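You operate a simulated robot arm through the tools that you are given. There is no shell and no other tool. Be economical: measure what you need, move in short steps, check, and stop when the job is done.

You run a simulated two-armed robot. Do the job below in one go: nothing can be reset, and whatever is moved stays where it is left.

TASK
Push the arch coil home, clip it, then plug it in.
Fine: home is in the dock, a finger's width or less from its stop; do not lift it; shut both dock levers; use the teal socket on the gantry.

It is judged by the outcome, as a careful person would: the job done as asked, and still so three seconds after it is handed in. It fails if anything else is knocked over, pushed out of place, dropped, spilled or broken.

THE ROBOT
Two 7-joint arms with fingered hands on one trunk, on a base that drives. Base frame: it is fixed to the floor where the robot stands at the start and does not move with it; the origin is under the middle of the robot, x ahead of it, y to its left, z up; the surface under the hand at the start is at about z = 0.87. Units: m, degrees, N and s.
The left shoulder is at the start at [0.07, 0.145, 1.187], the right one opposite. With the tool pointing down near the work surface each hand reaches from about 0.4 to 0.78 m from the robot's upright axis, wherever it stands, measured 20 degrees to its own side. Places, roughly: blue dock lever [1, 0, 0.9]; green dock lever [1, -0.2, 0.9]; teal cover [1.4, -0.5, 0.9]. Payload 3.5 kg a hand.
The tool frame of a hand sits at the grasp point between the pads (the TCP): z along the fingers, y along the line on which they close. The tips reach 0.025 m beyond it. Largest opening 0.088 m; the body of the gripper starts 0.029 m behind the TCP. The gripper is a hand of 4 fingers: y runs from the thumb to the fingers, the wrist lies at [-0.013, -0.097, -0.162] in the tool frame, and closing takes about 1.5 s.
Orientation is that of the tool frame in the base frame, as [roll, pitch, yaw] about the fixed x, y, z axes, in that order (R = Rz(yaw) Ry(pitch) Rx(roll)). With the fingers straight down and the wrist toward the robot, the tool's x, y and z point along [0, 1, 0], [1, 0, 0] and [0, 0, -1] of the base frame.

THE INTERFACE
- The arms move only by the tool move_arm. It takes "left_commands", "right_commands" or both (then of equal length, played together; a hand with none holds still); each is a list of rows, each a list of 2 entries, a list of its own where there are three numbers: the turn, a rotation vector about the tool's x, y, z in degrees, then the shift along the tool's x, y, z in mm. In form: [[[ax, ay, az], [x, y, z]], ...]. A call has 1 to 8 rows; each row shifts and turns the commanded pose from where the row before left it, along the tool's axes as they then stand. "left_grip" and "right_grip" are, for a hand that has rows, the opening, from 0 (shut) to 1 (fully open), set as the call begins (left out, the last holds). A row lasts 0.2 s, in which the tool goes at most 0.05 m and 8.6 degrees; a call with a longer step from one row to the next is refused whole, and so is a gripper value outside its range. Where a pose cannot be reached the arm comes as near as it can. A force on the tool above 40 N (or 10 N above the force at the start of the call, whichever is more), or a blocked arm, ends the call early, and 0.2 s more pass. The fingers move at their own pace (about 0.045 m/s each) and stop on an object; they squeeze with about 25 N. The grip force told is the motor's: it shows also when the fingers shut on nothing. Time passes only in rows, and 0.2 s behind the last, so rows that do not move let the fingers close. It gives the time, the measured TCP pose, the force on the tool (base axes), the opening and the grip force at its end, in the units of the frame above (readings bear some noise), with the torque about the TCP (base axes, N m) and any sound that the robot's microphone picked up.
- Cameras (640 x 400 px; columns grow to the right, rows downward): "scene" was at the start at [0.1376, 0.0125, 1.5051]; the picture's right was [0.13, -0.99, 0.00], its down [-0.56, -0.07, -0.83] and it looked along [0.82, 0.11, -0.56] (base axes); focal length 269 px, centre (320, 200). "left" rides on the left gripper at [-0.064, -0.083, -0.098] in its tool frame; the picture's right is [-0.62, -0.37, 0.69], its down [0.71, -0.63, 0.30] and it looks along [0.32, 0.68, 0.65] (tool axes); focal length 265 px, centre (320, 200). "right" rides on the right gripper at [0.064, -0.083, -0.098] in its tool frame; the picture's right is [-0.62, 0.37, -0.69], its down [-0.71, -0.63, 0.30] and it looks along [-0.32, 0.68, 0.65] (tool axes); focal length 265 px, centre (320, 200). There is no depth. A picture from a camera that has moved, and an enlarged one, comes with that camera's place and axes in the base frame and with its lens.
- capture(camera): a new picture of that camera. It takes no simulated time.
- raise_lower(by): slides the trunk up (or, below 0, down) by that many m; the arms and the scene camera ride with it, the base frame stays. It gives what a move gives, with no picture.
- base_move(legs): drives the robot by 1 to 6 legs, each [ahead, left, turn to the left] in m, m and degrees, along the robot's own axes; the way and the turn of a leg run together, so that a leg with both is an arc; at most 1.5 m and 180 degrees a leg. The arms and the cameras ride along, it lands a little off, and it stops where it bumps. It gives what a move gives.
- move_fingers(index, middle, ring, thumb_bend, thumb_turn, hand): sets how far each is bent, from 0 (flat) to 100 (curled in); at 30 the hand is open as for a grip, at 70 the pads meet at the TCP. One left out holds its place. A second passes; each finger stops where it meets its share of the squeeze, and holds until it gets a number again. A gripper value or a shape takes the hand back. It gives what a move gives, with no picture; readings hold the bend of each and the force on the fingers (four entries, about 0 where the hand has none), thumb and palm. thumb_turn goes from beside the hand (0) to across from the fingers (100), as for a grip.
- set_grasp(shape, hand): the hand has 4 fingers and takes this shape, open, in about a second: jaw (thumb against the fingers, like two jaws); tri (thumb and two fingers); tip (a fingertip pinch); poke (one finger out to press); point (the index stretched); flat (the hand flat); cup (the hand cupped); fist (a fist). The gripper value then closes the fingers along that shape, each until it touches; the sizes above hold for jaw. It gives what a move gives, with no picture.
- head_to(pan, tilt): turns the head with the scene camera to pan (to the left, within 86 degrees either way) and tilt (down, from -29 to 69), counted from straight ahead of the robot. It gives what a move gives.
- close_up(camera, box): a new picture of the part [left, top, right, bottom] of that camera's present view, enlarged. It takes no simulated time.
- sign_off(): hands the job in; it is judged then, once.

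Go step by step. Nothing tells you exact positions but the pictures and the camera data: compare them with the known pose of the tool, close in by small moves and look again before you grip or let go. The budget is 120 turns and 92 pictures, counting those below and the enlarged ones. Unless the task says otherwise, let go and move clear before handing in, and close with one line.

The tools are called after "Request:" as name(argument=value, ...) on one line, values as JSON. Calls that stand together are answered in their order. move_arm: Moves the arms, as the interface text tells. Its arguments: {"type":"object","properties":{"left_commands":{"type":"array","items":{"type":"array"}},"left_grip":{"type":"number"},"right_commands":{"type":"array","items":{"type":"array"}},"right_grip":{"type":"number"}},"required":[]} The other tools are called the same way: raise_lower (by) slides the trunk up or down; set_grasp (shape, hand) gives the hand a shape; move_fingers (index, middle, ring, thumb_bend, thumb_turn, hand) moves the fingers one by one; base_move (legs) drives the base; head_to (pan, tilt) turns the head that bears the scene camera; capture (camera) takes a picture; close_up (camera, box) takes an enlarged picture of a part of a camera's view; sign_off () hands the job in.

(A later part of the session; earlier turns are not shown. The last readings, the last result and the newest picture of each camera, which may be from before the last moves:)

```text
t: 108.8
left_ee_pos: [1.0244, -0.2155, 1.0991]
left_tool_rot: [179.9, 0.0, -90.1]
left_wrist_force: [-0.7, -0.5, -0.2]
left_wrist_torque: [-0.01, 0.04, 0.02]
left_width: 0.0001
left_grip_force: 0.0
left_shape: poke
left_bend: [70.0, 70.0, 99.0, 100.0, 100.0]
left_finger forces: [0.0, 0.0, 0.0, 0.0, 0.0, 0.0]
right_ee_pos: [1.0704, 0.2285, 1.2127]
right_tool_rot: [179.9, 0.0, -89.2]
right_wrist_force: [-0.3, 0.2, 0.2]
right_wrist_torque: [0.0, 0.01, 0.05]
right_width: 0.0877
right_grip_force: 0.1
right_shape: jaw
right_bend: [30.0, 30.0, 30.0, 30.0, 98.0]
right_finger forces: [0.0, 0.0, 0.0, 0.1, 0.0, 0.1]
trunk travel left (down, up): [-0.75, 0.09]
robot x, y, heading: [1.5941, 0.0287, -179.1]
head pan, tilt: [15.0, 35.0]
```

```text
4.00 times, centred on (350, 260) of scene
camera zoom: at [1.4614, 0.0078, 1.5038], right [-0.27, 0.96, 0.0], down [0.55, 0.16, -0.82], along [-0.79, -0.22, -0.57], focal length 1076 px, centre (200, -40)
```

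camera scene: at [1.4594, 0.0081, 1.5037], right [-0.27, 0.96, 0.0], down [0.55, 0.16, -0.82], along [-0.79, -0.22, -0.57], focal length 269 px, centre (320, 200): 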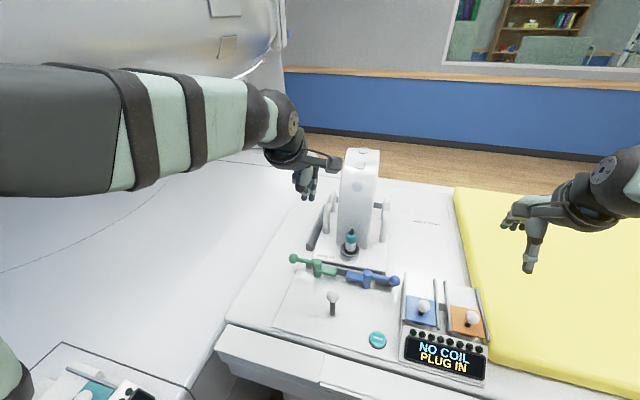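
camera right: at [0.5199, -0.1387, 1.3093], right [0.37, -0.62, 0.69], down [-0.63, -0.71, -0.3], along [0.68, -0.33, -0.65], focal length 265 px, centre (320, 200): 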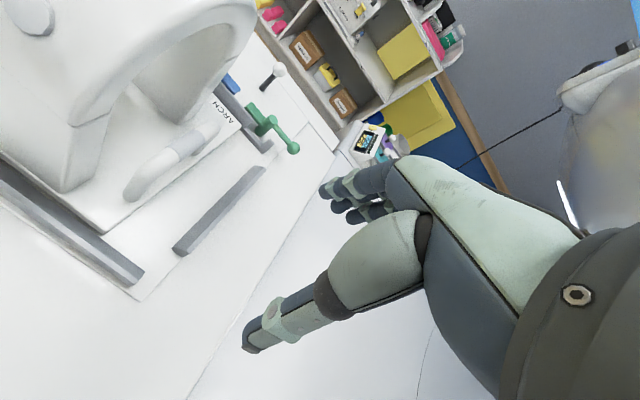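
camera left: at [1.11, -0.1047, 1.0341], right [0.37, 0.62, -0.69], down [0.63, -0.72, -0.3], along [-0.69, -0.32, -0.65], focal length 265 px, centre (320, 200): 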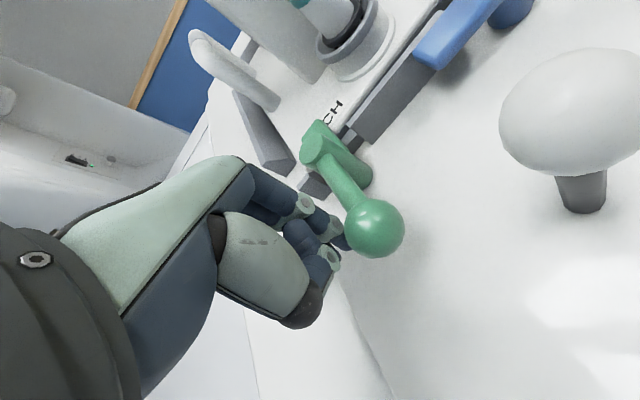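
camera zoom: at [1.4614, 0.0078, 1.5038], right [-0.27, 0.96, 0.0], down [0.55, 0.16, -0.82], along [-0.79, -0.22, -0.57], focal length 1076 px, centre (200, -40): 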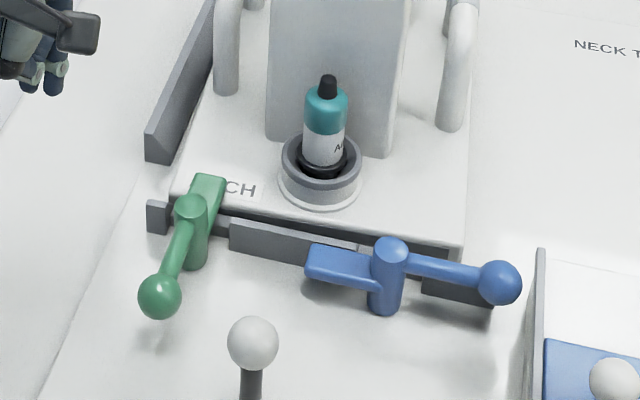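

The green lever is square over the plate. I'll shut the blue one with the right hand, mirrored.

Request:
set_grasp(shape="poke", hand="right")

Request:
move_arm(right_commands=[[[0, 0, 0], [33, 37, 0]], [[0, 0, 0], [33, 37, 0]], [[0, 0, 0], [33, 37, 0]], [[0, 0, 0], [33, 36, 0]], [[0, 0, 0], [0, 0, 48]], [[0, 0, 0], [0, 0, 48]], [[0, 0, 0], [0, 0, 48]], [[0, 0, 0], [0, 0, 30]]])

Request:
capture(camera="right")

```text
t: 109.7
left_ee_pos: [1.0247, -0.215, 1.098]
left_tool_rot: [-180.0, -0.1, -90.2]
left_wrist_force: [-1.1, 0.0, 0.4]
left_wrist_torque: [-0.01, 0.01, 0.0]
left_width: 0.0
left_grip_force: 0.0
left_shape: poke
left_bend: [70.0, 70.0, 99.0, 100.0, 100.0]
left_finger forces: [0.0, 0.0, 0.1, 0.1, 0.0, 0.1]
right_ee_pos: [1.0701, 0.2269, 1.2116]
right_tool_rot: [-180.0, 0.0, -89.2]
right_wrist_force: [0.5, -0.4, -0.5]
right_wrist_torque: [-0.01, 0.01, -0.02]
right_width: 0.0
right_grip_force: 0.1
right_shape: poke
right_bend: [70.0, 70.0, 99.0, 100.0, 100.0]
right_finger forces: [0.1, 0.0, 0.0, 0.0, 0.1, 0.1]
trunk travel left (down, up): [-0.75, 0.09]
robot x, y, heading: [1.5927, 0.0346, -179.3]
head pan, tilt: [15.0, 35.0]
```

```text
t: 111.5
left_ee_pos: [1.0241, -0.2148, 1.0972]
left_tool_rot: [180.0, 0.0, -90.2]
left_wrist_force: [0.6, 0.0, 0.1]
left_wrist_torque: [-0.02, 0.01, 0.01]
left_width: 0.0001
left_grip_force: 0.0
left_shape: poke
left_bend: [70.0, 70.0, 99.0, 100.0, 100.0]
left_finger forces: [0.1, 0.0, 0.0, 0.0, 0.1, 0.1]
right_ee_pos: [0.9234, 0.0945, 1.0406]
right_tool_rot: [180.0, 0.0, -89.1]
right_wrist_force: [-0.6, -0.2, 0.6]
right_wrist_torque: [-0.02, -0.02, 0.0]
right_width: 0.0001
right_grip_force: 0.1
right_shape: poke
right_bend: [70.0, 70.0, 99.0, 100.0, 100.0]
right_finger forces: [0.0, 0.0, 0.0, 0.0, 0.0, 0.0]
trunk travel left (down, up): [-0.75, 0.09]
robot x, y, heading: [1.5908, 0.0323, -179.0]
head pan, tilt: [15.0, 35.0]
```

```text
37 pictures are left
camera right: at [1.0089, 0.0319, 1.1385], right [-0.38, 0.61, 0.69], down [0.62, 0.72, -0.31], along [-0.69, 0.31, -0.65], focal length 265 px, centre (320, 200)
```

right: 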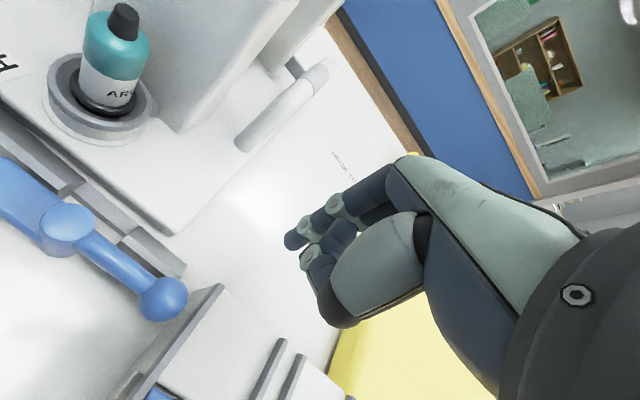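

Request:
move_arm(right_commands=[[[0, 0, 0], [34, 2, 0]], [[0, 0, 0], [0, 0, 40]], [[0, 0, 0], [0, 0, 40]], [[0, 0, 0], [0, 0, 22]], [[0, 0, 0], [0, 0, 0]]])

Request:
capture(camera="right")

```text
t: 112.7
left_ee_pos: [1.0246, -0.2166, 1.0977]
left_tool_rot: [179.9, 0.0, -90.2]
left_wrist_force: [0.5, -0.5, -0.3]
left_wrist_torque: [0.0, 0.01, -0.02]
left_width: 0.0002
left_grip_force: 0.0
left_shape: poke
left_bend: [70.0, 70.0, 99.0, 100.0, 100.0]
left_finger forces: [0.0, 0.0, 0.0, 0.0, 0.0, 0.0]
right_ee_pos: [0.9246, 0.0571, 0.9397]
right_tool_rot: [179.8, 0.0, -89.2]
right_wrist_force: [0.0, -0.8, -0.1]
right_wrist_torque: [0.0, -0.04, 0.0]
right_width: 0.0002
right_grip_force: 0.0
right_shape: poke
right_bend: [70.0, 70.0, 99.0, 100.0, 100.0]
right_finger forces: [0.0, 0.0, 0.1, 0.1, 0.0, 0.0]
trunk travel left (down, up): [-0.75, 0.09]
robot x, y, heading: [1.5956, 0.0334, -179.0]
head pan, tilt: [15.0, 35.0]
```

```text
36 pictures are left
camera right: at [1.0092, -0.0048, 1.0369], right [-0.38, 0.61, 0.69], down [0.62, 0.72, -0.31], along [-0.69, 0.31, -0.65], focal length 265 px, centre (320, 200)
```

right: 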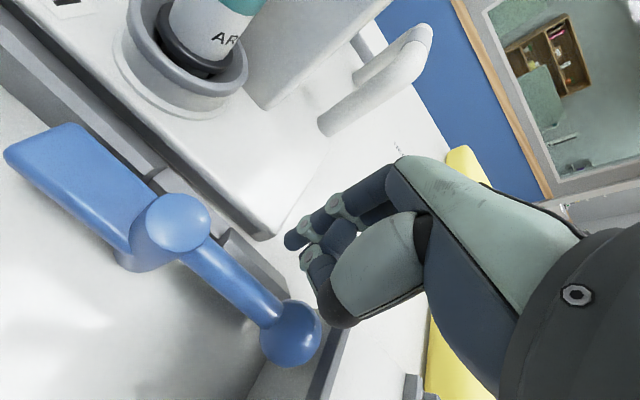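

Request:
move_arm(right_commands=[[[0, 0, 0], [0, 0, 6]], [[0, 0, 0], [-1, -13, 0]], [[0, 0, 0], [0, -13, 0]], [[0, 0, 0], [0, -13, 0]], [[0, 0, 0], [1, -13, 0]], [[0, 0, 0], [4, -12, 0]], [[0, 0, 0], [4, -11, 0]], [[0, 0, 0], [0, 0, 0]]])

Request:
capture(camera="right")

```text
t: 114.5
left_ee_pos: [1.024, -0.2144, 1.0969]
left_tool_rot: [-180.0, 0.0, -90.2]
left_wrist_force: [0.3, 0.8, 0.0]
left_wrist_torque: [-0.01, -0.02, 0.02]
left_width: 0.0005
left_grip_force: 0.0
left_shape: poke
left_bend: [70.0, 70.0, 99.0, 100.0, 100.0]
left_finger forces: [0.0, 0.0, 0.1, 0.0, 0.0, 0.1]
right_ee_pos: [0.9963, 0.0529, 0.9291]
right_tool_rot: [-180.0, 0.0, -89.1]
right_wrist_force: [0.5, 0.3, 0.0]
right_wrist_torque: [0.01, 0.0, 0.01]
right_width: 0.0001
right_grip_force: 0.1
right_shape: poke
right_bend: [70.0, 70.0, 99.0, 100.0, 100.0]
right_finger forces: [0.1, 0.0, 0.0, 0.0, 0.0, 0.0]
trunk travel left (down, up): [-0.75, 0.09]
robot x, y, heading: [1.5952, 0.0351, -179.5]
head pan, tilt: [15.0, 35.0]
```

```text
35 pictures are left
camera right: at [1.0814, -0.0087, 1.0277], right [-0.38, 0.61, 0.69], down [0.62, 0.72, -0.3], along [-0.69, 0.31, -0.65], focal length 265 px, centre (320, 200)
```

right: 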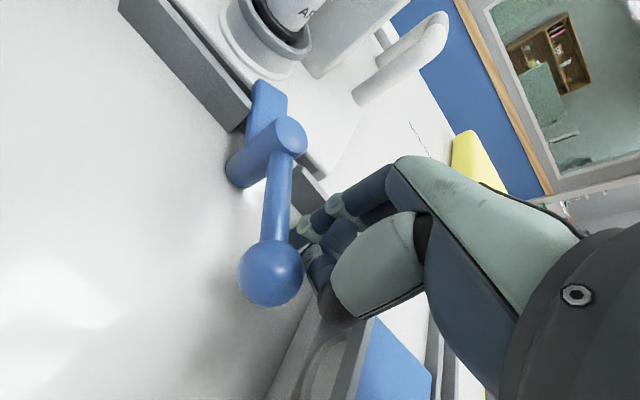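

Request:
move_arm(right_commands=[[[0, 0, 0], [9, -9, 0]], [[0, 0, 0], [9, -9, 0]], [[0, 0, 0], [11, -8, 0]], [[0, 0, 0], [5, 0, 0]], [[0, 0, 0], [5, 0, 0]], [[0, 0, 0], [0, 0, 0]]])

Request:
capture(camera="right")

```text
t: 115.9
left_ee_pos: [1.0241, -0.2121, 1.0975]
left_tool_rot: [-180.0, -0.2, -90.2]
left_wrist_force: [-0.5, -0.9, 0.0]
left_wrist_torque: [0.01, -0.02, 0.05]
left_width: 0.0
left_grip_force: 0.1
left_shape: poke
left_bend: [70.0, 70.0, 99.0, 100.0, 100.0]
left_finger forces: [0.0, 0.1, 0.1, 0.0, 0.1, 0.0]
right_ee_pos: [1.0235, 0.0179, 0.9287]
right_tool_rot: [180.0, 0.1, -89.2]
right_wrist_force: [-0.5, 13.0, -1.5]
right_wrist_torque: [0.06, 0.01, -0.04]
right_width: 0.0
right_grip_force: 0.0
right_shape: poke
right_bend: [70.0, 70.0, 99.0, 100.0, 100.0]
right_finger forces: [11.7, 0.0, 0.0, 0.1, 1.4, 0.0]
trunk travel left (down, up): [-0.75, 0.09]
robot x, y, heading: [1.5955, 0.0322, -179.2]
head pan, tilt: [15.0, 35.0]
```

```text
34 pictures are left
camera right: at [1.1073, -0.044, 1.0272], right [-0.38, 0.61, 0.69], down [0.62, 0.72, -0.3], along [-0.69, 0.32, -0.65], focal length 265 px, centre (320, 200)
```

right: 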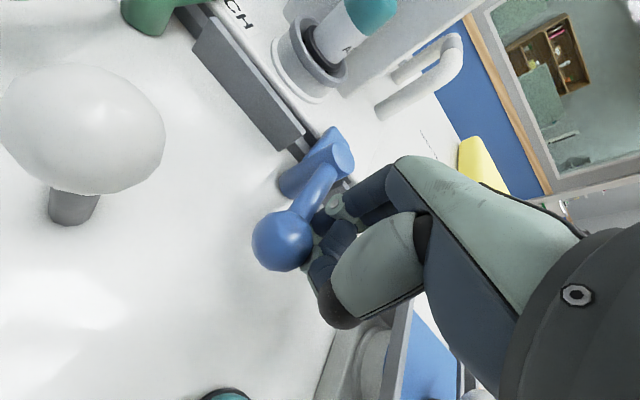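

The blue lever met its end stop (13 N). I withdraw the right hand and compare both levers.

Request:
move_arm(right_commands=[[[0, 0, 0], [-22, 0, 0]], [[0, 0, 0], [0, 0, -40]], [[0, 0, 0], [0, 0, -45]], [[0, 0, 0], [0, 0, -45]], [[0, 0, 0], [-30, -20, -30]], [[0, 0, 0], [-40, -20, -20]], [[0, 0, 0], [-40, -20, -20]]])

Request:
close_up(camera="scene", box=[270, 200, 430, 310])

```text
t: 117.5
left_ee_pos: [1.0258, -0.2146, 1.0986]
left_tool_rot: [179.9, -0.1, -90.1]
left_wrist_force: [-0.3, 0.4, 0.4]
left_wrist_torque: [-0.03, 0.02, -0.04]
left_width: 0.0002
left_grip_force: 0.1
left_shape: poke
left_bend: [70.0, 70.0, 99.0, 100.0, 100.0]
left_finger forces: [0.0, 0.0, 0.0, 0.1, 0.0, 0.0]
right_ee_pos: [1.0833, 0.1459, 1.1345]
right_tool_rot: [179.9, -0.1, -89.0]
right_wrist_force: [0.4, -0.6, 0.1]
right_wrist_torque: [0.01, 0.03, 0.01]
right_width: 0.0
right_grip_force: 0.1
right_shape: poke
right_bend: [70.0, 70.0, 99.0, 100.0, 100.0]
right_finger forces: [0.0, 0.1, 0.0, 0.1, 0.1, 0.1]
trunk travel left (down, up): [-0.75, 0.09]
robot x, y, heading: [1.596, 0.0326, -179.2]
head pan, tilt: [15.0, 35.0]
```

```text
3.64 times, centred on (350, 255) of scene
camera zoom: at [1.4615, 0.0097, 1.5039], right [-0.27, 0.96, 0.0], down [0.55, 0.16, -0.82], along [-0.79, -0.23, -0.57], focal length 978 px, centre (211, 0)
```

zoom: 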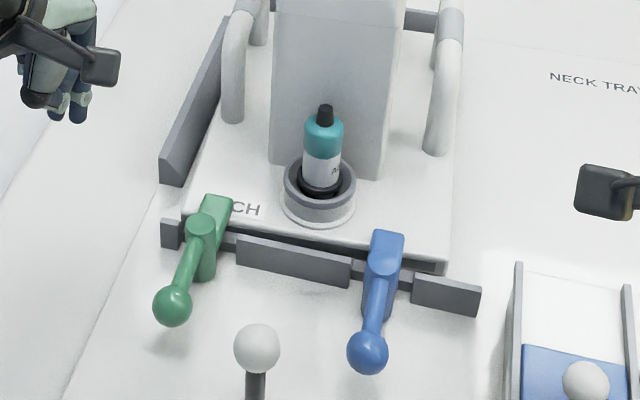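

Both look shut; blue was felt at its end stop, so I'll give green a confirming nudge too.

Request:
move_arm(left_commands=[[[0, 0, 0], [0, 0, 45]], [[0, 0, 0], [0, 0, 45]], [[0, 0, 0], [0, 0, 45]], [[0, 0, 0], [0, 0, 30]], [[0, 0, 0], [-38, 0, 0]], [[0, 0, 0], [-9, 0, 0]], [[0, 0, 0], [-6, 0, 0]], [[0, 0, 0], [0, 0, 0]]])

```text
t: 119.3
left_ee_pos: [1.0259, -0.1629, 0.9361]
left_tool_rot: [179.9, -0.1, -90.1]
left_wrist_force: [-1.0, -2.1, -0.6]
left_wrist_torque: [-0.06, 0.01, 0.03]
left_width: 0.0001
left_grip_force: 0.0
left_shape: poke
left_bend: [70.0, 70.0, 99.0, 100.0, 100.0]
left_finger forces: [1.8, 0.1, 0.1, 0.0, 0.0, 0.0]
right_ee_pos: [1.0801, 0.1449, 1.1328]
right_tool_rot: [179.9, 0.1, -89.2]
right_wrist_force: [-0.6, -0.2, 0.0]
right_wrist_torque: [0.01, -0.04, 0.0]
right_width: 0.0
right_grip_force: 0.0
right_shape: poke
right_bend: [70.0, 70.0, 99.0, 100.0, 100.0]
right_finger forces: [0.1, 0.1, 0.0, 0.0, 0.1, 0.1]
trunk travel left (down, up): [-0.75, 0.09]
robot x, y, heading: [1.5905, 0.029, -179.2]
head pan, tilt: [15.0, 35.0]
```

Request:
move_arm(left_commands=[[[0, 0, 0], [-4, 0, 0]], [[0, 0, 0], [-3, 0, 0]], [[0, 0, 0], [0, 0, 0]]])

```text
t: 120.1
left_ee_pos: [1.0248, -0.1582, 0.9358]
left_tool_rot: [179.8, -0.1, -90.0]
left_wrist_force: [-4.9, -14.8, 3.4]
left_wrist_torque: [-0.06, 0.08, 0.11]
left_width: 0.0
left_grip_force: 0.0
left_shape: poke
left_bend: [70.0, 70.0, 99.0, 100.0, 100.0]
left_finger forces: [15.9, 0.1, 0.0, 0.1, 0.1, 0.0]
right_ee_pos: [1.0797, 0.1396, 1.1335]
right_tool_rot: [180.0, 0.0, -89.1]
right_wrist_force: [0.4, -0.2, -0.6]
right_wrist_torque: [-0.02, 0.0, -0.01]
right_width: 0.0001
right_grip_force: 0.0
right_shape: poke
right_bend: [70.0, 70.0, 99.0, 100.0, 100.0]
right_finger forces: [0.0, 0.0, 0.0, 0.0, 0.0, 0.0]
trunk travel left (down, up): [-0.75, 0.09]
robot x, y, heading: [1.5952, 0.0319, -178.9]
head pan, tilt: [15.0, 35.0]
```

Green is at its stop as well: both levers are shut. Next I lift the left hand away and turn the robot toward the gantry panel.

Request:
move_arm(left_commands=[[[0, 0, 0], [30, 0, 0]], [[0, 0, 0], [0, 0, -45]], [[0, 0, 0], [0, 0, -45]], [[0, 0, 0], [0, 0, -45]], [[0, 0, 0], [0, -20, -45]], [[0, 0, 0], [0, -20, -45]], [[0, 0, 0], [0, -20, -45]]])

Request:
base_move(legs=[[0, 0, 55]])

Request:
head_to(pan=10, tilt=55)

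Request:
capture(camera="scene")

```text
t: 121.7
left_ee_pos: [1.0867, -0.1859, 1.2058]
left_tool_rot: [179.9, 0.1, -90.3]
left_wrist_force: [0.6, -0.9, -0.4]
left_wrist_torque: [0.02, 0.0, 0.0]
left_width: 0.0001
left_grip_force: 0.1
left_shape: poke
left_bend: [70.0, 70.0, 99.0, 100.0, 100.0]
left_finger forces: [0.1, 0.1, 0.0, 0.0, 0.1, 0.0]
right_ee_pos: [1.0818, 0.1426, 1.1342]
right_tool_rot: [179.9, 0.1, -89.1]
right_wrist_force: [-0.2, -0.2, -1.4]
right_wrist_torque: [0.03, 0.02, -0.01]
right_width: 0.0
right_grip_force: 0.0
right_shape: poke
right_bend: [70.0, 70.0, 99.0, 100.0, 100.0]
right_finger forces: [0.0, 0.0, 0.2, 0.0, 0.0, 0.0]
trunk travel left (down, up): [-0.75, 0.09]
robot x, y, heading: [1.5936, 0.0334, -179.2]
head pan, tilt: [15.0, 35.0]
```

```text
t: 124.6
left_ee_pos: [1.482, -0.509, 1.2056]
left_tool_rot: [179.8, 0.0, -34.8]
left_wrist_force: [0.2, -0.4, -0.5]
left_wrist_torque: [-0.01, -0.04, 0.02]
left_width: 0.0001
left_grip_force: 0.1
left_shape: poke
left_bend: [70.0, 70.0, 99.0, 100.0, 100.0]
left_finger forces: [0.0, 0.0, 0.0, 0.0, 0.1, 0.0]
right_ee_pos: [1.2091, -0.3261, 1.1338]
right_tool_rot: [-179.9, 0.1, -33.8]
right_wrist_force: [-0.2, -0.4, 0.4]
right_wrist_torque: [0.0, -0.01, -0.02]
right_width: 0.0
right_grip_force: 0.1
right_shape: poke
right_bend: [70.0, 70.0, 99.0, 100.0, 100.0]
right_finger forces: [0.1, 0.0, 0.1, 0.0, 0.1, 0.0]
trunk travel left (down, up): [-0.75, 0.09]
robot x, y, heading: [1.5925, 0.0319, -124.0]
head pan, tilt: [15.0, 35.0]
```

```text
t: 125.4
left_ee_pos: [1.4834, -0.5099, 1.2062]
left_tool_rot: [179.9, 0.0, -34.7]
left_wrist_force: [0.0, 0.1, 0.8]
left_wrist_torque: [-0.02, -0.04, 0.01]
left_width: 0.0
left_grip_force: 0.1
left_shape: poke
left_bend: [70.0, 70.0, 99.0, 100.0, 100.0]
left_finger forces: [0.1, 0.0, 0.0, 0.0, 0.1, 0.0]
right_ee_pos: [1.2103, -0.3262, 1.1327]
right_tool_rot: [179.9, 0.1, -33.8]
right_wrist_force: [1.0, 0.2, 0.0]
right_wrist_torque: [0.02, 0.03, 0.0]
right_width: 0.0
right_grip_force: 0.2
right_shape: poke
right_bend: [70.0, 70.0, 99.0, 100.0, 100.0]
right_finger forces: [0.0, 0.0, 0.0, 0.0, 0.0, 0.1]
trunk travel left (down, up): [-0.75, 0.09]
robot x, y, heading: [1.5992, 0.0297, -123.6]
head pan, tilt: [10.0, 55.0]
```

```text
32 pictures are left
camera scene: at [1.5379, -0.0749, 1.4755], right [-0.92, 0.4, 0.0], down [0.33, 0.75, -0.57], along [-0.23, -0.53, -0.82], focal length 269 px, centre (320, 200)
```

scene: 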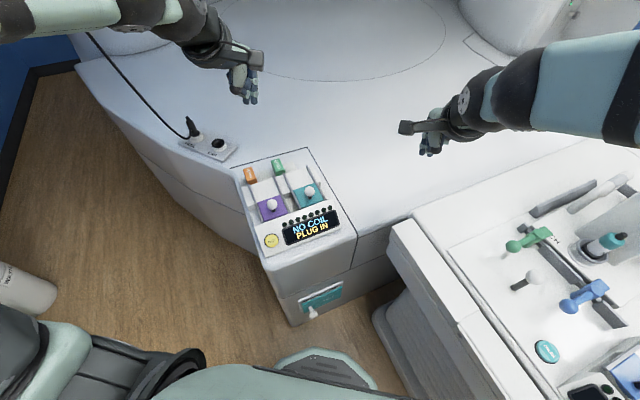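

Request:
close_up(camera="scene", box=[230, 140, 360, 250])

```text
3.64 times, centred on (295, 195) of scene
camera zoom: at [1.5379, -0.0749, 1.4755], right [-0.92, 0.4, 0.0], down [0.33, 0.75, -0.57], along [-0.23, -0.53, -0.82], focal length 978 px, centre (411, 218)
```

zoom: 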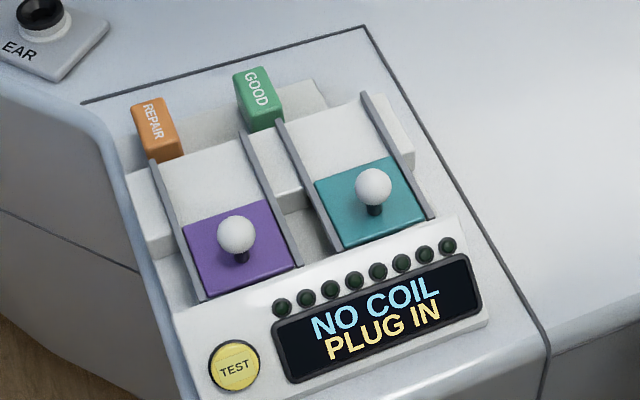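

Request:
move_arm(left_commands=[[[0, 0, -8.5], [0, 0, 0]], [[0, 0, -8.5], [0, 0, 0]], [[0, 0, -8.5], [0, 0, 0]], [[0, 0, -8.5], [0, 0, 0]], [[0, 0, 0], [-27, -36, 0]], [[0, 0, 0], [-27, -36, 0]], [[0, 0, 0], [-27, -36, 0]], [[0, 0, 0], [0, 0, 0]]], right_commands=[[[0, 0, 0], [-30, 0, 0]], [[0, 0, 0], [-30, 0, 0]], [[0, 0, 0], [-30, 0, -20]], [[0, 0, 0], [0, 0, -20]], [[0, 0, 0], [0, 0, 0]], [[0, 0, 0], [0, 0, 0]], [[0, 0, 0], [0, 0, 0]], [[0, 0, 0], [0, 0, 0]]])

Request:
capture(camera="left")

```text
t: 127.2
left_ee_pos: [1.4007, -0.3999, 1.2091]
left_tool_rot: [179.8, 0.0, -0.8]
left_wrist_force: [0.6, 0.1, -0.3]
left_wrist_torque: [0.0, 0.03, 0.0]
left_width: 0.0
left_grip_force: 0.0
left_shape: poke
left_bend: [70.0, 70.0, 99.0, 100.0, 100.0]
left_finger forces: [0.1, 0.0, 0.0, 0.0, 0.1, 0.0]
right_ee_pos: [1.1354, -0.2774, 1.1715]
right_tool_rot: [-180.0, 0.0, -33.7]
right_wrist_force: [1.1, 0.3, -0.4]
right_wrist_torque: [0.0, -0.03, 0.02]
right_width: 0.0
right_grip_force: 0.0
right_shape: poke
right_bend: [70.0, 70.0, 99.0, 100.0, 100.0]
right_finger forces: [0.0, 0.0, 0.1, 0.0, 0.1, 0.1]
trunk travel left (down, up): [-0.75, 0.09]
robot x, y, heading: [1.5902, 0.034, -123.8]
head pan, tilt: [10.0, 55.0]
```

```text
30 pictures are left
camera left: at [1.3392, -0.3148, 1.3058], right [-0.61, 0.38, -0.69], down [0.72, 0.62, -0.31], along [0.31, -0.69, -0.65], focal length 265 px, centre (320, 200)
```

left: 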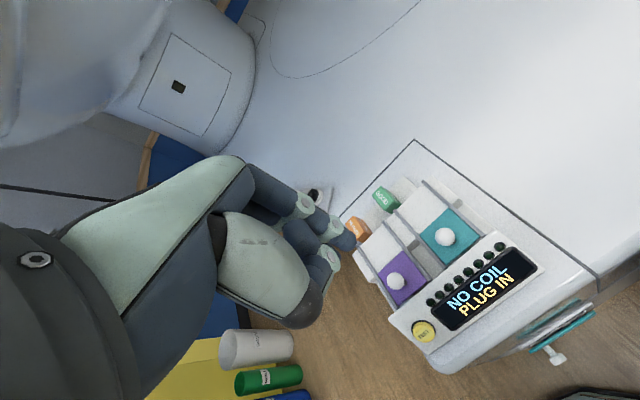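

Request:
move_arm(left_commands=[[[0, 0, 0], [-8, 24, 45]], [[0, 0, 0], [0, 0, 45]], [[0, 0, 0], [0, 0, 45]], [[0, 0, 0], [0, 0, 45]], [[0, 0, 0], [0, 0, 42]], [[0, 0, 0], [0, 0, 22]], [[0, 0, 0], [0, 0, 0]]])

Request:
capture(camera="left")

```text
refused: row 1 steps farther than a row can; nothing moved
```

```text
29 pictures are left
camera left: at [1.3392, -0.3148, 1.3058], right [-0.61, 0.38, -0.69], down [0.72, 0.62, -0.31], along [0.31, -0.69, -0.65], focal length 265 px, centre (320, 200)
```

left: 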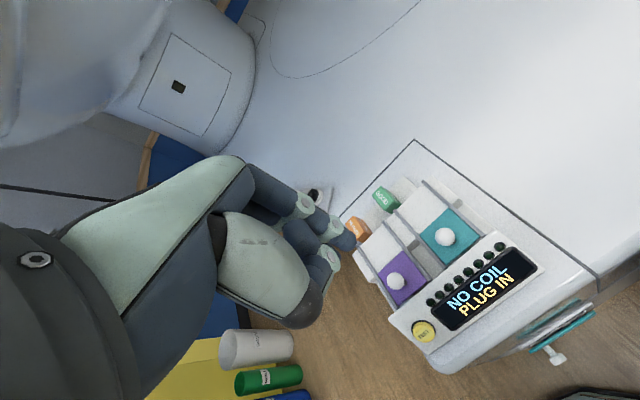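

That step was too long; I'll resend it with smaller rows and stop a little higher to look.

Request:
move_arm(left_commands=[[[0, 0, 0], [-8, 24, 40]], [[0, 0, 0], [0, 0, 45]], [[0, 0, 0], [0, 0, 45]], [[0, 0, 0], [0, 0, 45]], [[0, 0, 0], [0, 0, 45]], [[0, 0, 0], [0, 0, 15]], [[0, 0, 0], [0, 0, 0]]])

Request:
capture(camera="left")

```text
t: 128.8
left_ee_pos: [1.3932, -0.4233, 0.9703]
left_tool_rot: [179.9, 0.0, -0.8]
left_wrist_force: [1.0, -0.3, 0.3]
left_wrist_torque: [-0.01, 0.02, 0.03]
left_width: 0.0
left_grip_force: 0.0
left_shape: poke
left_bend: [70.0, 70.0, 99.0, 100.0, 100.0]
left_finger forces: [0.0, 0.1, 0.0, 0.0, 0.0, 0.0]
right_ee_pos: [1.1354, -0.2754, 1.1714]
right_tool_rot: [179.8, 0.0, -33.8]
right_wrist_force: [-0.4, 0.6, 0.3]
right_wrist_torque: [-0.02, -0.02, 0.02]
right_width: 0.0001
right_grip_force: 0.1
right_shape: poke
right_bend: [70.0, 70.0, 99.0, 100.0, 100.0]
right_finger forces: [0.0, 0.0, 0.1, 0.0, 0.1, 0.0]
trunk travel left (down, up): [-0.75, 0.09]
robot x, y, heading: [1.5982, 0.0303, -123.7]
head pan, tilt: [10.0, 55.0]
```

```text
28 pictures are left
camera left: at [1.3308, -0.3393, 1.0689], right [-0.62, 0.38, -0.69], down [0.72, 0.62, -0.31], along [0.31, -0.69, -0.65], focal length 265 px, centre (320, 200)
```

left: 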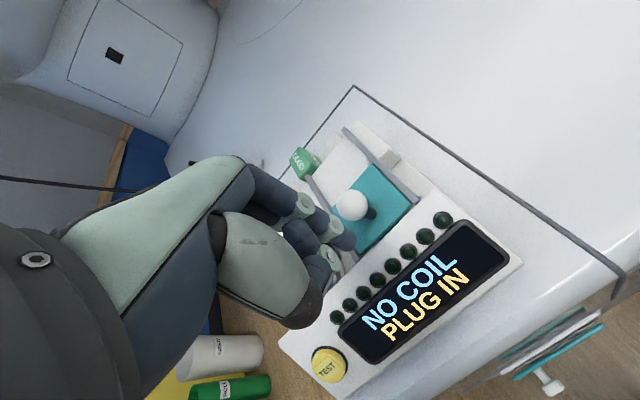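

Request:
move_arm(left_commands=[[[0, 0, 0], [-6, 0, 14]], [[0, 0, 0], [0, 0, 14]], [[0, 0, 0], [0, 12, 0]], [[0, 0, 0], [0, 12, 0]], [[0, 0, 0], [0, 12, 0]], [[0, 0, 0], [0, 12, 0]], [[0, 0, 0], [0, 0, 0]]])

Request:
close_up(camera="scene", box=[230, 140, 360, 250])

```text
t: 130.4
left_ee_pos: [1.3884, -0.4721, 0.9413]
left_tool_rot: [180.0, -0.1, -0.8]
left_wrist_force: [-0.4, -0.4, -0.2]
left_wrist_torque: [-0.01, -0.02, -0.02]
left_width: 0.0003
left_grip_force: 0.0
left_shape: poke
left_bend: [70.0, 70.0, 99.0, 100.0, 100.0]
left_finger forces: [0.0, 0.1, 0.0, 0.1, 0.0, 0.0]
right_ee_pos: [1.1338, -0.2758, 1.1721]
right_tool_rot: [179.9, 0.1, -33.8]
right_wrist_force: [-0.2, 0.6, 0.7]
right_wrist_torque: [0.01, -0.01, -0.02]
right_width: 0.0001
right_grip_force: 0.0
right_shape: poke
right_bend: [70.0, 70.0, 99.0, 100.0, 100.0]
right_finger forces: [0.0, 0.0, 0.1, 0.0, 0.0, 0.0]
trunk travel left (down, up): [-0.75, 0.09]
robot x, y, heading: [1.594, 0.0345, -123.8]
head pan, tilt: [10.0, 55.0]
```

```text
3.64 times, centred on (295, 195) of scene
camera zoom: at [1.5376, -0.0746, 1.4755], right [-0.92, 0.4, 0.0], down [0.33, 0.75, -0.57], along [-0.23, -0.53, -0.82], focal length 978 px, centre (411, 218)
```

zoom: 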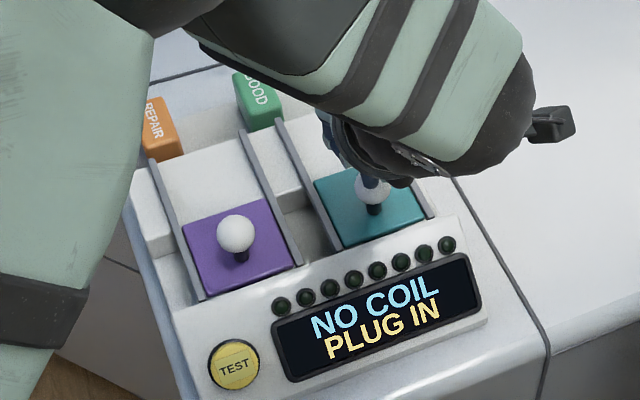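

Request:
capture(camera="left")

```text
26 pictures are left
camera left: at [1.325, -0.387, 1.0408], right [-0.61, 0.38, -0.69], down [0.72, 0.62, -0.3], along [0.31, -0.69, -0.65], focal length 265 px, centre (320, 200)
```

left: 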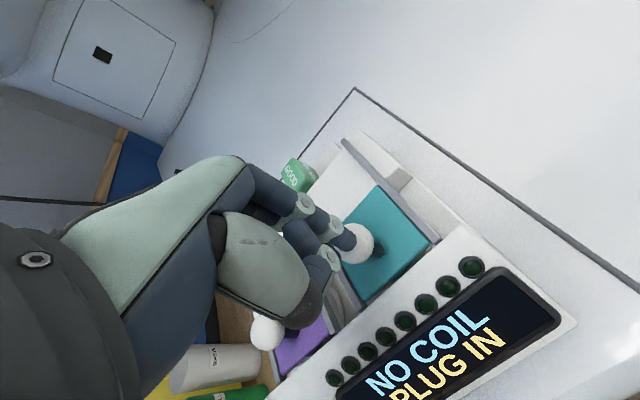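

The ball is lower than I assumed (z ≈ 0.89, y ≈ −0.489), so the finger passed over it. I'll lift, back up and come down behind it.

Request:
move_arm(left_commands=[[[0, 0, 0], [0, 0, -25]], [[0, 0, 0], [0, -30, 0]], [[0, 0, 0], [0, 0, 30]], [[0, 0, 0], [0, 0, 25]], [[0, 0, 0], [0, 10, 0]], [[0, 0, 0], [0, 10, 0]], [[0, 0, 0], [0, 10, 0]], [[0, 0, 0], [0, 0, 0]]])

Request:
capture(camera="left")

```text
t: 132.2
left_ee_pos: [1.3912, -0.4732, 0.9122]
left_tool_rot: [179.9, 0.0, -0.8]
left_wrist_force: [-0.5, 0.3, -1.1]
left_wrist_torque: [0.02, 0.0, -0.01]
left_width: 0.0
left_grip_force: 0.1
left_shape: poke
left_bend: [70.0, 70.0, 99.0, 100.0, 100.0]
left_finger forces: [0.0, 0.0, 0.1, 0.0, 0.0, 0.0]
right_ee_pos: [1.1344, -0.2745, 1.1716]
right_tool_rot: [180.0, 0.0, -33.8]
right_wrist_force: [0.4, -0.4, -0.9]
right_wrist_torque: [-0.01, 0.02, 0.0]
right_width: 0.0
right_grip_force: 0.0
right_shape: poke
right_bend: [70.0, 70.0, 99.0, 100.0, 100.0]
right_finger forces: [0.1, 0.0, 0.0, 0.0, 0.0, 0.0]
trunk travel left (down, up): [-0.75, 0.09]
robot x, y, heading: [1.5944, 0.029, -124.0]
head pan, tilt: [10.0, 55.0]
```

```text
25 pictures are left
camera left: at [1.3279, -0.3882, 1.0109], right [-0.61, 0.38, -0.69], down [0.72, 0.62, -0.31], along [0.31, -0.69, -0.65], focal length 265 px, centre (320, 200)
```

left: 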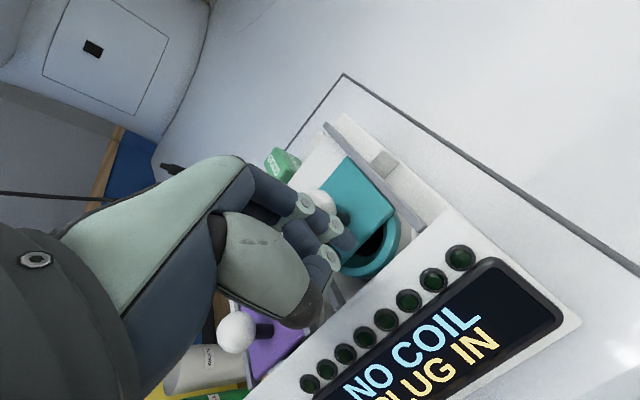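

The cover is sliding and the round teal socket appears. I continue until it stops.

Request:
move_arm(left_commands=[[[0, 0, 0], [0, 12, 0]], [[0, 0, 0], [0, 12, 0]], [[0, 0, 0], [0, 10, 0]], [[0, 0, 0], [0, 8, 0]], [[0, 0, 0], [0, 0, 0]]])

Request:
capture(camera="left")

```text
t: 133.4
left_ee_pos: [1.3893, -0.5154, 0.9125]
left_tool_rot: [179.9, 0.0, -0.8]
left_wrist_force: [-0.1, -0.4, 1.1]
left_wrist_torque: [0.05, 0.01, -0.01]
left_width: 0.0
left_grip_force: 0.0
left_shape: poke
left_bend: [70.0, 70.0, 99.0, 100.0, 100.0]
left_finger forces: [0.0, 0.0, 0.0, 0.0, 0.0, 0.0]
right_ee_pos: [1.1341, -0.276, 1.1721]
right_tool_rot: [-180.0, 0.1, -33.7]
right_wrist_force: [0.3, 0.0, 0.4]
right_wrist_torque: [0.02, -0.01, -0.03]
right_width: 0.0
right_grip_force: 0.0
right_shape: poke
right_bend: [70.0, 70.0, 99.0, 100.0, 100.0]
right_finger forces: [0.0, 0.0, 0.1, 0.1, 0.0, 0.0]
trunk travel left (down, up): [-0.75, 0.09]
robot x, y, heading: [1.5963, 0.0348, -123.9]
head pan, tilt: [10.0, 55.0]
```

```text
24 pictures are left
camera left: at [1.3259, -0.4307, 1.0103], right [-0.61, 0.38, -0.69], down [0.72, 0.62, -0.31], along [0.31, -0.69, -0.65], focal length 265 px, centre (320, 200)
```

left: 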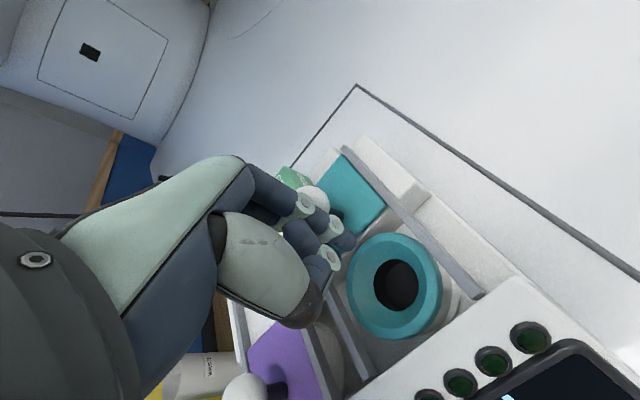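

Request:
move_arm(left_commands=[[[0, 0, 0], [0, 8, 0]], [[0, 0, 0], [0, 6, 0]], [[0, 0, 0], [0, 0, 0]], [[0, 0, 0], [0, -12, 0]], [[0, 0, 0], [0, -10, -40]], [[0, 0, 0], [0, 0, -45]], [[0, 0, 0], [0, 0, -45]], [[0, 0, 0], [0, 0, -45]]])

Request:
move_arm(left_commands=[[[0, 0, 0], [0, -40, -20]], [[0, 0, 0], [0, -40, -20]], [[0, 0, 0], [0, -40, -20]], [[0, 0, 0], [0, 0, -30]]])

Request:
close_up(camera="scene", box=[230, 140, 360, 250])

```text
t: 135.2
left_ee_pos: [1.3898, -0.507, 1.0897]
left_tool_rot: [179.9, 0.1, -0.9]
left_wrist_force: [-0.2, 0.3, 0.8]
left_wrist_torque: [0.0, 0.01, -0.03]
left_width: 0.0
left_grip_force: 0.0
left_shape: poke
left_bend: [70.0, 70.0, 99.0, 100.0, 100.0]
left_finger forces: [0.0, 0.0, 0.0, 0.1, 0.0, 0.0]
right_ee_pos: [1.1354, -0.2744, 1.173]
right_tool_rot: [179.9, 0.0, -33.8]
right_wrist_force: [0.4, -0.4, 0.5]
right_wrist_torque: [-0.03, 0.0, 0.0]
right_width: 0.0
right_grip_force: 0.0
right_shape: poke
right_bend: [70.0, 70.0, 99.0, 100.0, 100.0]
right_finger forces: [0.0, 0.0, 0.0, 0.0, 0.0, 0.0]
trunk travel left (down, up): [-0.75, 0.09]
robot x, y, heading: [1.5981, 0.0351, -123.8]
head pan, tilt: [10.0, 55.0]
```

```text
t: 136.2
left_ee_pos: [1.3894, -0.388, 1.1774]
left_tool_rot: [-180.0, 0.0, -0.8]
left_wrist_force: [-1.3, 0.2, 0.2]
left_wrist_torque: [-0.02, -0.03, -0.02]
left_width: 0.0
left_grip_force: 0.0
left_shape: poke
left_bend: [70.0, 70.0, 99.0, 100.0, 100.0]
left_finger forces: [0.1, 0.0, 0.1, 0.0, 0.0, 0.1]
right_ee_pos: [1.1342, -0.2766, 1.172]
right_tool_rot: [180.0, -0.1, -33.8]
right_wrist_force: [0.3, -0.9, 0.2]
right_wrist_torque: [0.02, -0.01, 0.03]
right_width: 0.0
right_grip_force: 0.0
right_shape: poke
right_bend: [70.0, 70.0, 99.0, 100.0, 100.0]
right_finger forces: [0.0, 0.0, 0.0, 0.0, 0.1, 0.0]
trunk travel left (down, up): [-0.75, 0.09]
robot x, y, heading: [1.597, 0.0303, -123.8]
head pan, tilt: [10.0, 55.0]
```

```text
3.64 times, centred on (295, 195) of scene
camera zoom: at [1.5382, -0.0748, 1.4755], right [-0.92, 0.4, 0.0], down [0.33, 0.75, -0.57], along [-0.23, -0.52, -0.82], focal length 978 px, centre (411, 218)
```

zoom: 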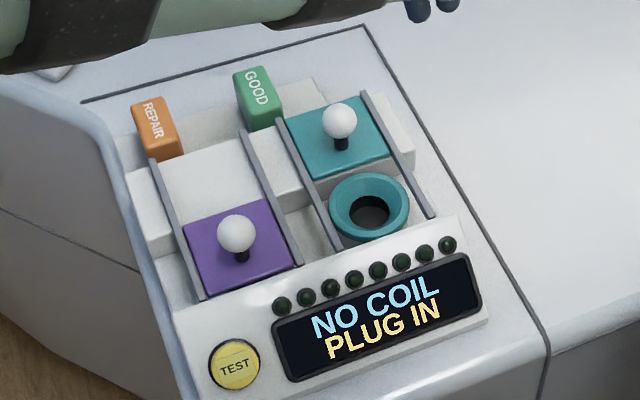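

The teal socket is fully open at about (1.387, −0.491). Now I turn back to fetch the plug, which stands at about (0.88, −0.066) with its top near z 0.99.

Request:
base_move(legs=[[0, 0, -56.2], [0.07, 0, 0]])

Request:
set_grasp(shape="jaw", hand="left")

Request:
move_arm(left_commands=[[[0, 0, 8.5], [0, 0, 0]], [[0, 0, 8.5], [0, 0, 0]], [[0, 0, 8.5], [0, 0, 0]], [[0, 0, 8.5], [0, 0, 0]], [[0, 0, 8.5], [0, 0, 0]], [[0, 0, 8.5], [0, 0, 0]], [[0, 0, 8.5], [0, 0, 0]], [[0, 0, 8.5], [0, 0, 0]]])

Request:
head_to(pan=10, tilt=42)

Request:
capture(camera="scene")

```text
t: 139.7
left_ee_pos: [1.0672, -0.0363, 1.1803]
left_tool_rot: [179.7, 0.2, -56.5]
left_wrist_force: [0.2, 0.0, -0.4]
left_wrist_torque: [0.04, 0.05, 0.0]
left_width: 0.0
left_grip_force: 0.0
left_shape: poke
left_bend: [70.0, 70.0, 99.0, 100.0, 100.0]
left_finger forces: [0.1, 0.0, 0.0, 0.0, 0.0, 0.1]
right_ee_pos: [1.0178, 0.2387, 1.175]
right_tool_rot: [179.6, -0.1, -89.6]
right_wrist_force: [0.4, 0.3, -0.1]
right_wrist_torque: [0.01, -0.02, 0.05]
right_width: 0.0
right_grip_force: 0.0
right_shape: poke
right_bend: [70.0, 70.0, 99.0, 100.0, 100.0]
right_finger forces: [0.0, 0.0, 0.1, 0.0, 0.0, 0.0]
trunk travel left (down, up): [-0.75, 0.09]
robot x, y, heading: [1.527, 0.0293, -179.4]
head pan, tilt: [10.0, 55.0]
```

```text
t: 140.6
left_ee_pos: [1.0609, -0.0346, 1.1775]
left_tool_rot: [179.8, 0.0, -56.7]
left_wrist_force: [0.2, 0.0, -0.3]
left_wrist_torque: [0.0, 0.0, 0.01]
left_width: 0.0878
left_grip_force: 0.1
left_shape: jaw
left_bend: [30.0, 30.0, 30.0, 30.0, 98.0]
left_finger forces: [0.0, 0.0, 0.1, 0.0, 0.0, 0.0]
right_ee_pos: [1.0106, 0.2386, 1.1716]
right_tool_rot: [-180.0, -0.1, -89.5]
right_wrist_force: [0.5, -0.7, 0.1]
right_wrist_torque: [0.01, 0.01, 0.01]
right_width: 0.0
right_grip_force: 0.0
right_shape: poke
right_bend: [70.0, 70.0, 99.0, 100.0, 100.0]
right_finger forces: [0.1, 0.1, 0.0, 0.0, 0.1, 0.0]
trunk travel left (down, up): [-0.75, 0.09]
robot x, y, heading: [1.5241, 0.0307, -179.4]
head pan, tilt: [10.0, 55.0]
```

```text
t: 142.4
left_ee_pos: [1.0624, -0.0348, 1.1765]
left_tool_rot: [179.9, 0.0, -124.9]
left_wrist_force: [-0.1, 0.0, -0.1]
left_wrist_torque: [0.02, 0.02, 0.0]
left_width: 0.088
left_grip_force: 0.0
left_shape: jaw
left_bend: [30.0, 30.0, 30.0, 30.0, 98.0]
left_finger forces: [0.0, 0.0, 0.0, 0.0, 0.0, 0.1]
right_ee_pos: [1.0107, 0.2369, 1.1722]
right_tool_rot: [179.9, 0.0, -89.5]
right_wrist_force: [-0.6, 0.5, 0.2]
right_wrist_torque: [0.01, -0.01, -0.05]
right_width: 0.0003
right_grip_force: 0.1
right_shape: poke
right_bend: [70.0, 70.0, 99.0, 100.0, 100.0]
right_finger forces: [0.0, 0.0, 0.0, 0.0, 0.0, 0.0]
trunk travel left (down, up): [-0.75, 0.09]
robot x, y, heading: [1.5241, 0.0359, -179.6]
head pan, tilt: [10.0, 55.0]
```

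```text
t: 143.1
left_ee_pos: [1.0632, -0.0354, 1.1772]
left_tool_rot: [179.9, 0.0, -124.4]
left_wrist_force: [0.7, 0.0, -0.6]
left_wrist_torque: [-0.01, 0.01, 0.0]
left_width: 0.0881
left_grip_force: 0.0
left_shape: jaw
left_bend: [30.0, 30.0, 30.0, 30.0, 98.0]
left_finger forces: [0.0, 0.0, 0.1, 0.0, 0.0, 0.0]
right_ee_pos: [1.0114, 0.2383, 1.1724]
right_tool_rot: [-180.0, 0.0, -89.5]
right_wrist_force: [-0.2, -0.1, 0.4]
right_wrist_torque: [0.01, 0.0, -0.03]
right_width: 0.0002
right_grip_force: 0.0
right_shape: poke
right_bend: [70.0, 70.0, 99.0, 100.0, 100.0]
right_finger forces: [0.0, 0.0, 0.0, 0.1, 0.1, 0.0]
trunk travel left (down, up): [-0.75, 0.09]
robot x, y, heading: [1.5258, 0.0307, -179.7]
head pan, tilt: [10.0, 42.0]
```

```text
22 pictures are left
camera scene: at [1.3926, 0.0166, 1.4932], right [-0.18, 0.98, 0.0], down [0.66, 0.12, -0.74], along [-0.73, -0.14, -0.67], focal length 269 px, centre (320, 200)
```

scene: 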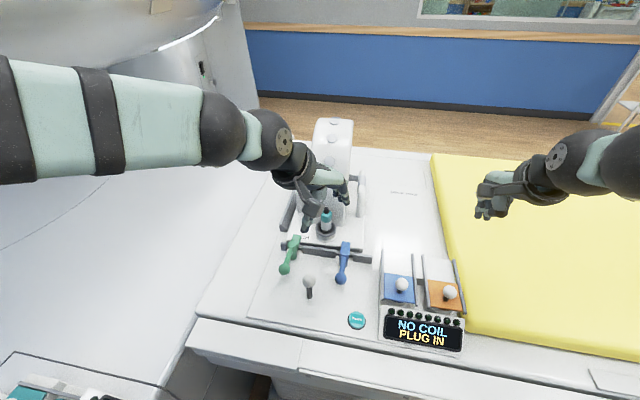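

Request:
move_arm(left_commands=[[[0, 0, 7.9], [0, 0, 0]], [[0, 0, 7.9], [0, 0, 0]], [[0, 0, 7.9], [0, 0, 0]], [[0, 0, 7.9], [0, 0, 0]], [[0, 0, 7.9], [0, 0, 0]], [[0, 0, 7.9], [0, 0, 0]], [[0, 0, 7.9], [0, 0, 0]]])

Request:
move_arm(left_commands=[[[0, 8.5, 0], [0, 0, 0]], [[0, 8.5, 0], [0, 0, 0]], [[0, 8.5, 0], [0, 0, 0]], [[0, 8.5, 0], [0, 0, 0]], [[0, 0, 0], [8, -8, 44]], [[0, 0, 0], [8, -8, 44]], [[0, 0, 0], [8, -8, 44]], [[0, 0, 0], [0, 0, 0]]])

Request:
capture(camera="left")

```text
t: 144.7
left_ee_pos: [1.0604, -0.0347, 1.1772]
left_tool_rot: [180.0, 0.0, -180.0]
left_wrist_force: [0.1, 0.0, -0.8]
left_wrist_torque: [0.0, -0.03, -0.01]
left_width: 0.0881
left_grip_force: 0.0
left_shape: jaw
left_bend: [30.0, 30.0, 30.0, 30.0, 98.0]
left_finger forces: [0.0, 0.0, 0.1, 0.1, 0.0, 0.0]
right_ee_pos: [1.0104, 0.2369, 1.1729]
right_tool_rot: [-180.0, -0.1, -89.4]
right_wrist_force: [-0.5, -0.6, 0.4]
right_wrist_torque: [-0.01, 0.03, 0.04]
right_width: 0.0
right_grip_force: 0.1
right_shape: poke
right_bend: [70.0, 70.0, 99.0, 100.0, 100.0]
right_finger forces: [0.1, 0.0, 0.1, 0.0, 0.1, 0.0]
trunk travel left (down, up): [-0.75, 0.09]
robot x, y, heading: [1.5239, 0.0347, -179.6]
head pan, tilt: [10.0, 42.0]
```

```text
t: 146.5
left_ee_pos: [0.9702, -0.0617, 1.0804]
left_tool_rot: [-180.0, -34.0, -180.0]
left_wrist_force: [0.0, -0.2, 0.1]
left_wrist_torque: [0.02, 0.0, 0.03]
left_width: 0.0878
left_grip_force: 0.0
left_shape: jaw
left_bend: [30.0, 30.0, 30.0, 30.0, 98.0]
left_finger forces: [0.0, 0.0, 0.0, 0.1, 0.0, 0.0]
right_ee_pos: [1.0117, 0.2392, 1.1726]
right_tool_rot: [179.8, 0.0, -89.5]
right_wrist_force: [0.6, 0.3, 0.2]
right_wrist_torque: [-0.01, -0.01, -0.03]
right_width: 0.0
right_grip_force: 0.1
right_shape: poke
right_bend: [70.0, 70.0, 99.0, 100.0, 100.0]
right_finger forces: [0.1, 0.0, 0.0, 0.1, 0.0, 0.0]
trunk travel left (down, up): [-0.75, 0.09]
robot x, y, heading: [1.523, 0.0305, -179.7]
head pan, tilt: [10.0, 42.0]
```

```text
21 pictures are left
camera left: at [1.0788, -0.1446, 1.1253], right [0.13, -0.37, -0.92], down [-0.76, -0.63, 0.15], along [-0.64, 0.68, -0.36], focal length 265 px, centre (320, 200)
```

left: 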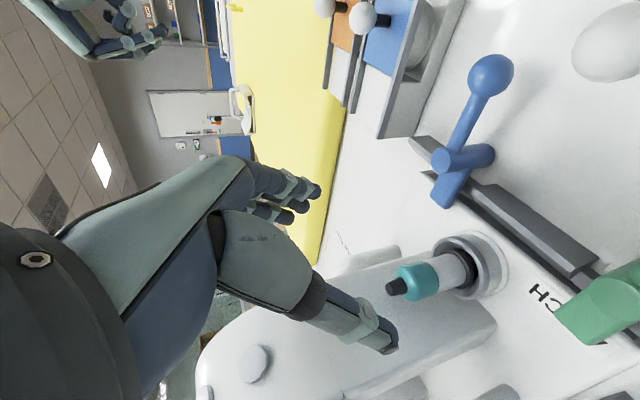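

Request:
move_arm(left_commands=[[[0, 0, 0], [3, 0, 37]], [[0, 0, 0], [3, 0, 37]], [[0, 0, 0], [3, 0, 37]], [[0, 0, 0], [0, 0, 18]], [[0, 0, 0], [0, 0, 15]], [[0, 0, 0], [0, 0, 0]]])

Request:
capture(camera="left")

Request:
close_up(camera="scene", box=[250, 110, 410, 290])

```text
t: 147.9
left_ee_pos: [0.881, -0.06, 0.9666]
left_tool_rot: [180.0, -34.1, 180.0]
left_wrist_force: [0.8, -0.3, -0.7]
left_wrist_torque: [0.0, -0.01, -0.02]
left_width: 0.088
left_grip_force: 0.1
left_shape: jaw
left_bend: [30.0, 30.0, 30.0, 30.0, 98.0]
left_finger forces: [0.1, 0.0, 0.0, 0.0, 0.0, 0.0]
right_ee_pos: [1.0121, 0.2394, 1.1732]
right_tool_rot: [180.0, 0.0, -89.5]
right_wrist_force: [0.5, 0.4, -0.1]
right_wrist_torque: [0.0, 0.01, -0.02]
right_width: 0.0001
right_grip_force: 0.1
right_shape: poke
right_bend: [70.0, 70.0, 99.0, 100.0, 100.0]
right_finger forces: [0.0, 0.0, 0.0, 0.0, 0.0, 0.1]
trunk travel left (down, up): [-0.75, 0.09]
robot x, y, heading: [1.5234, 0.0297, -179.4]
head pan, tilt: [10.0, 42.0]
```

```text
20 pictures are left
camera left: at [0.9896, -0.1417, 1.0127], right [0.13, -0.37, -0.92], down [-0.76, -0.63, 0.15], along [-0.64, 0.68, -0.36], focal length 265 px, centre (320, 200)
```

left: 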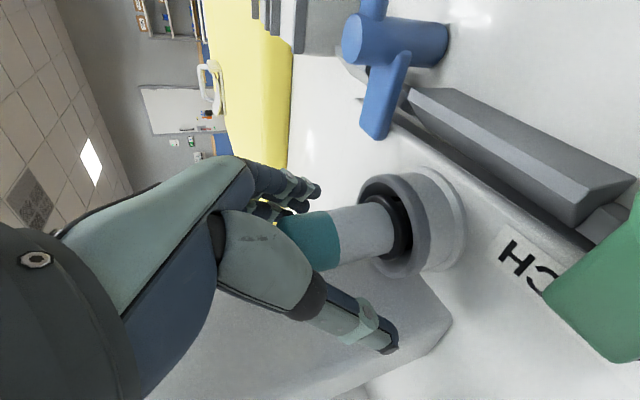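

```text
2.22 times, centred on (330, 200) of scene
camera zoom: at [1.3928, 0.0164, 1.4932], right [-0.18, 0.98, 0.0], down [0.66, 0.12, -0.74], along [-0.73, -0.14, -0.67], focal length 598 px, centre (298, 200)
```

zoom: 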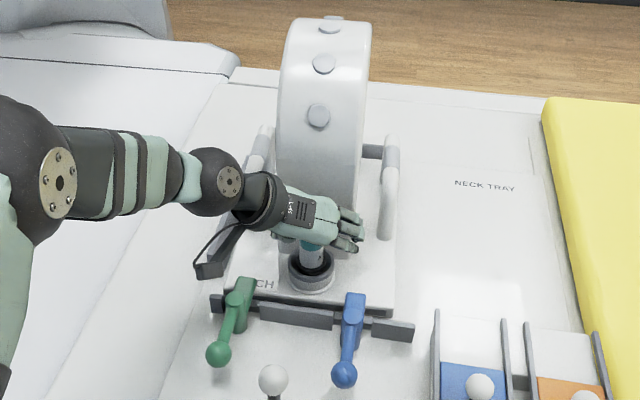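

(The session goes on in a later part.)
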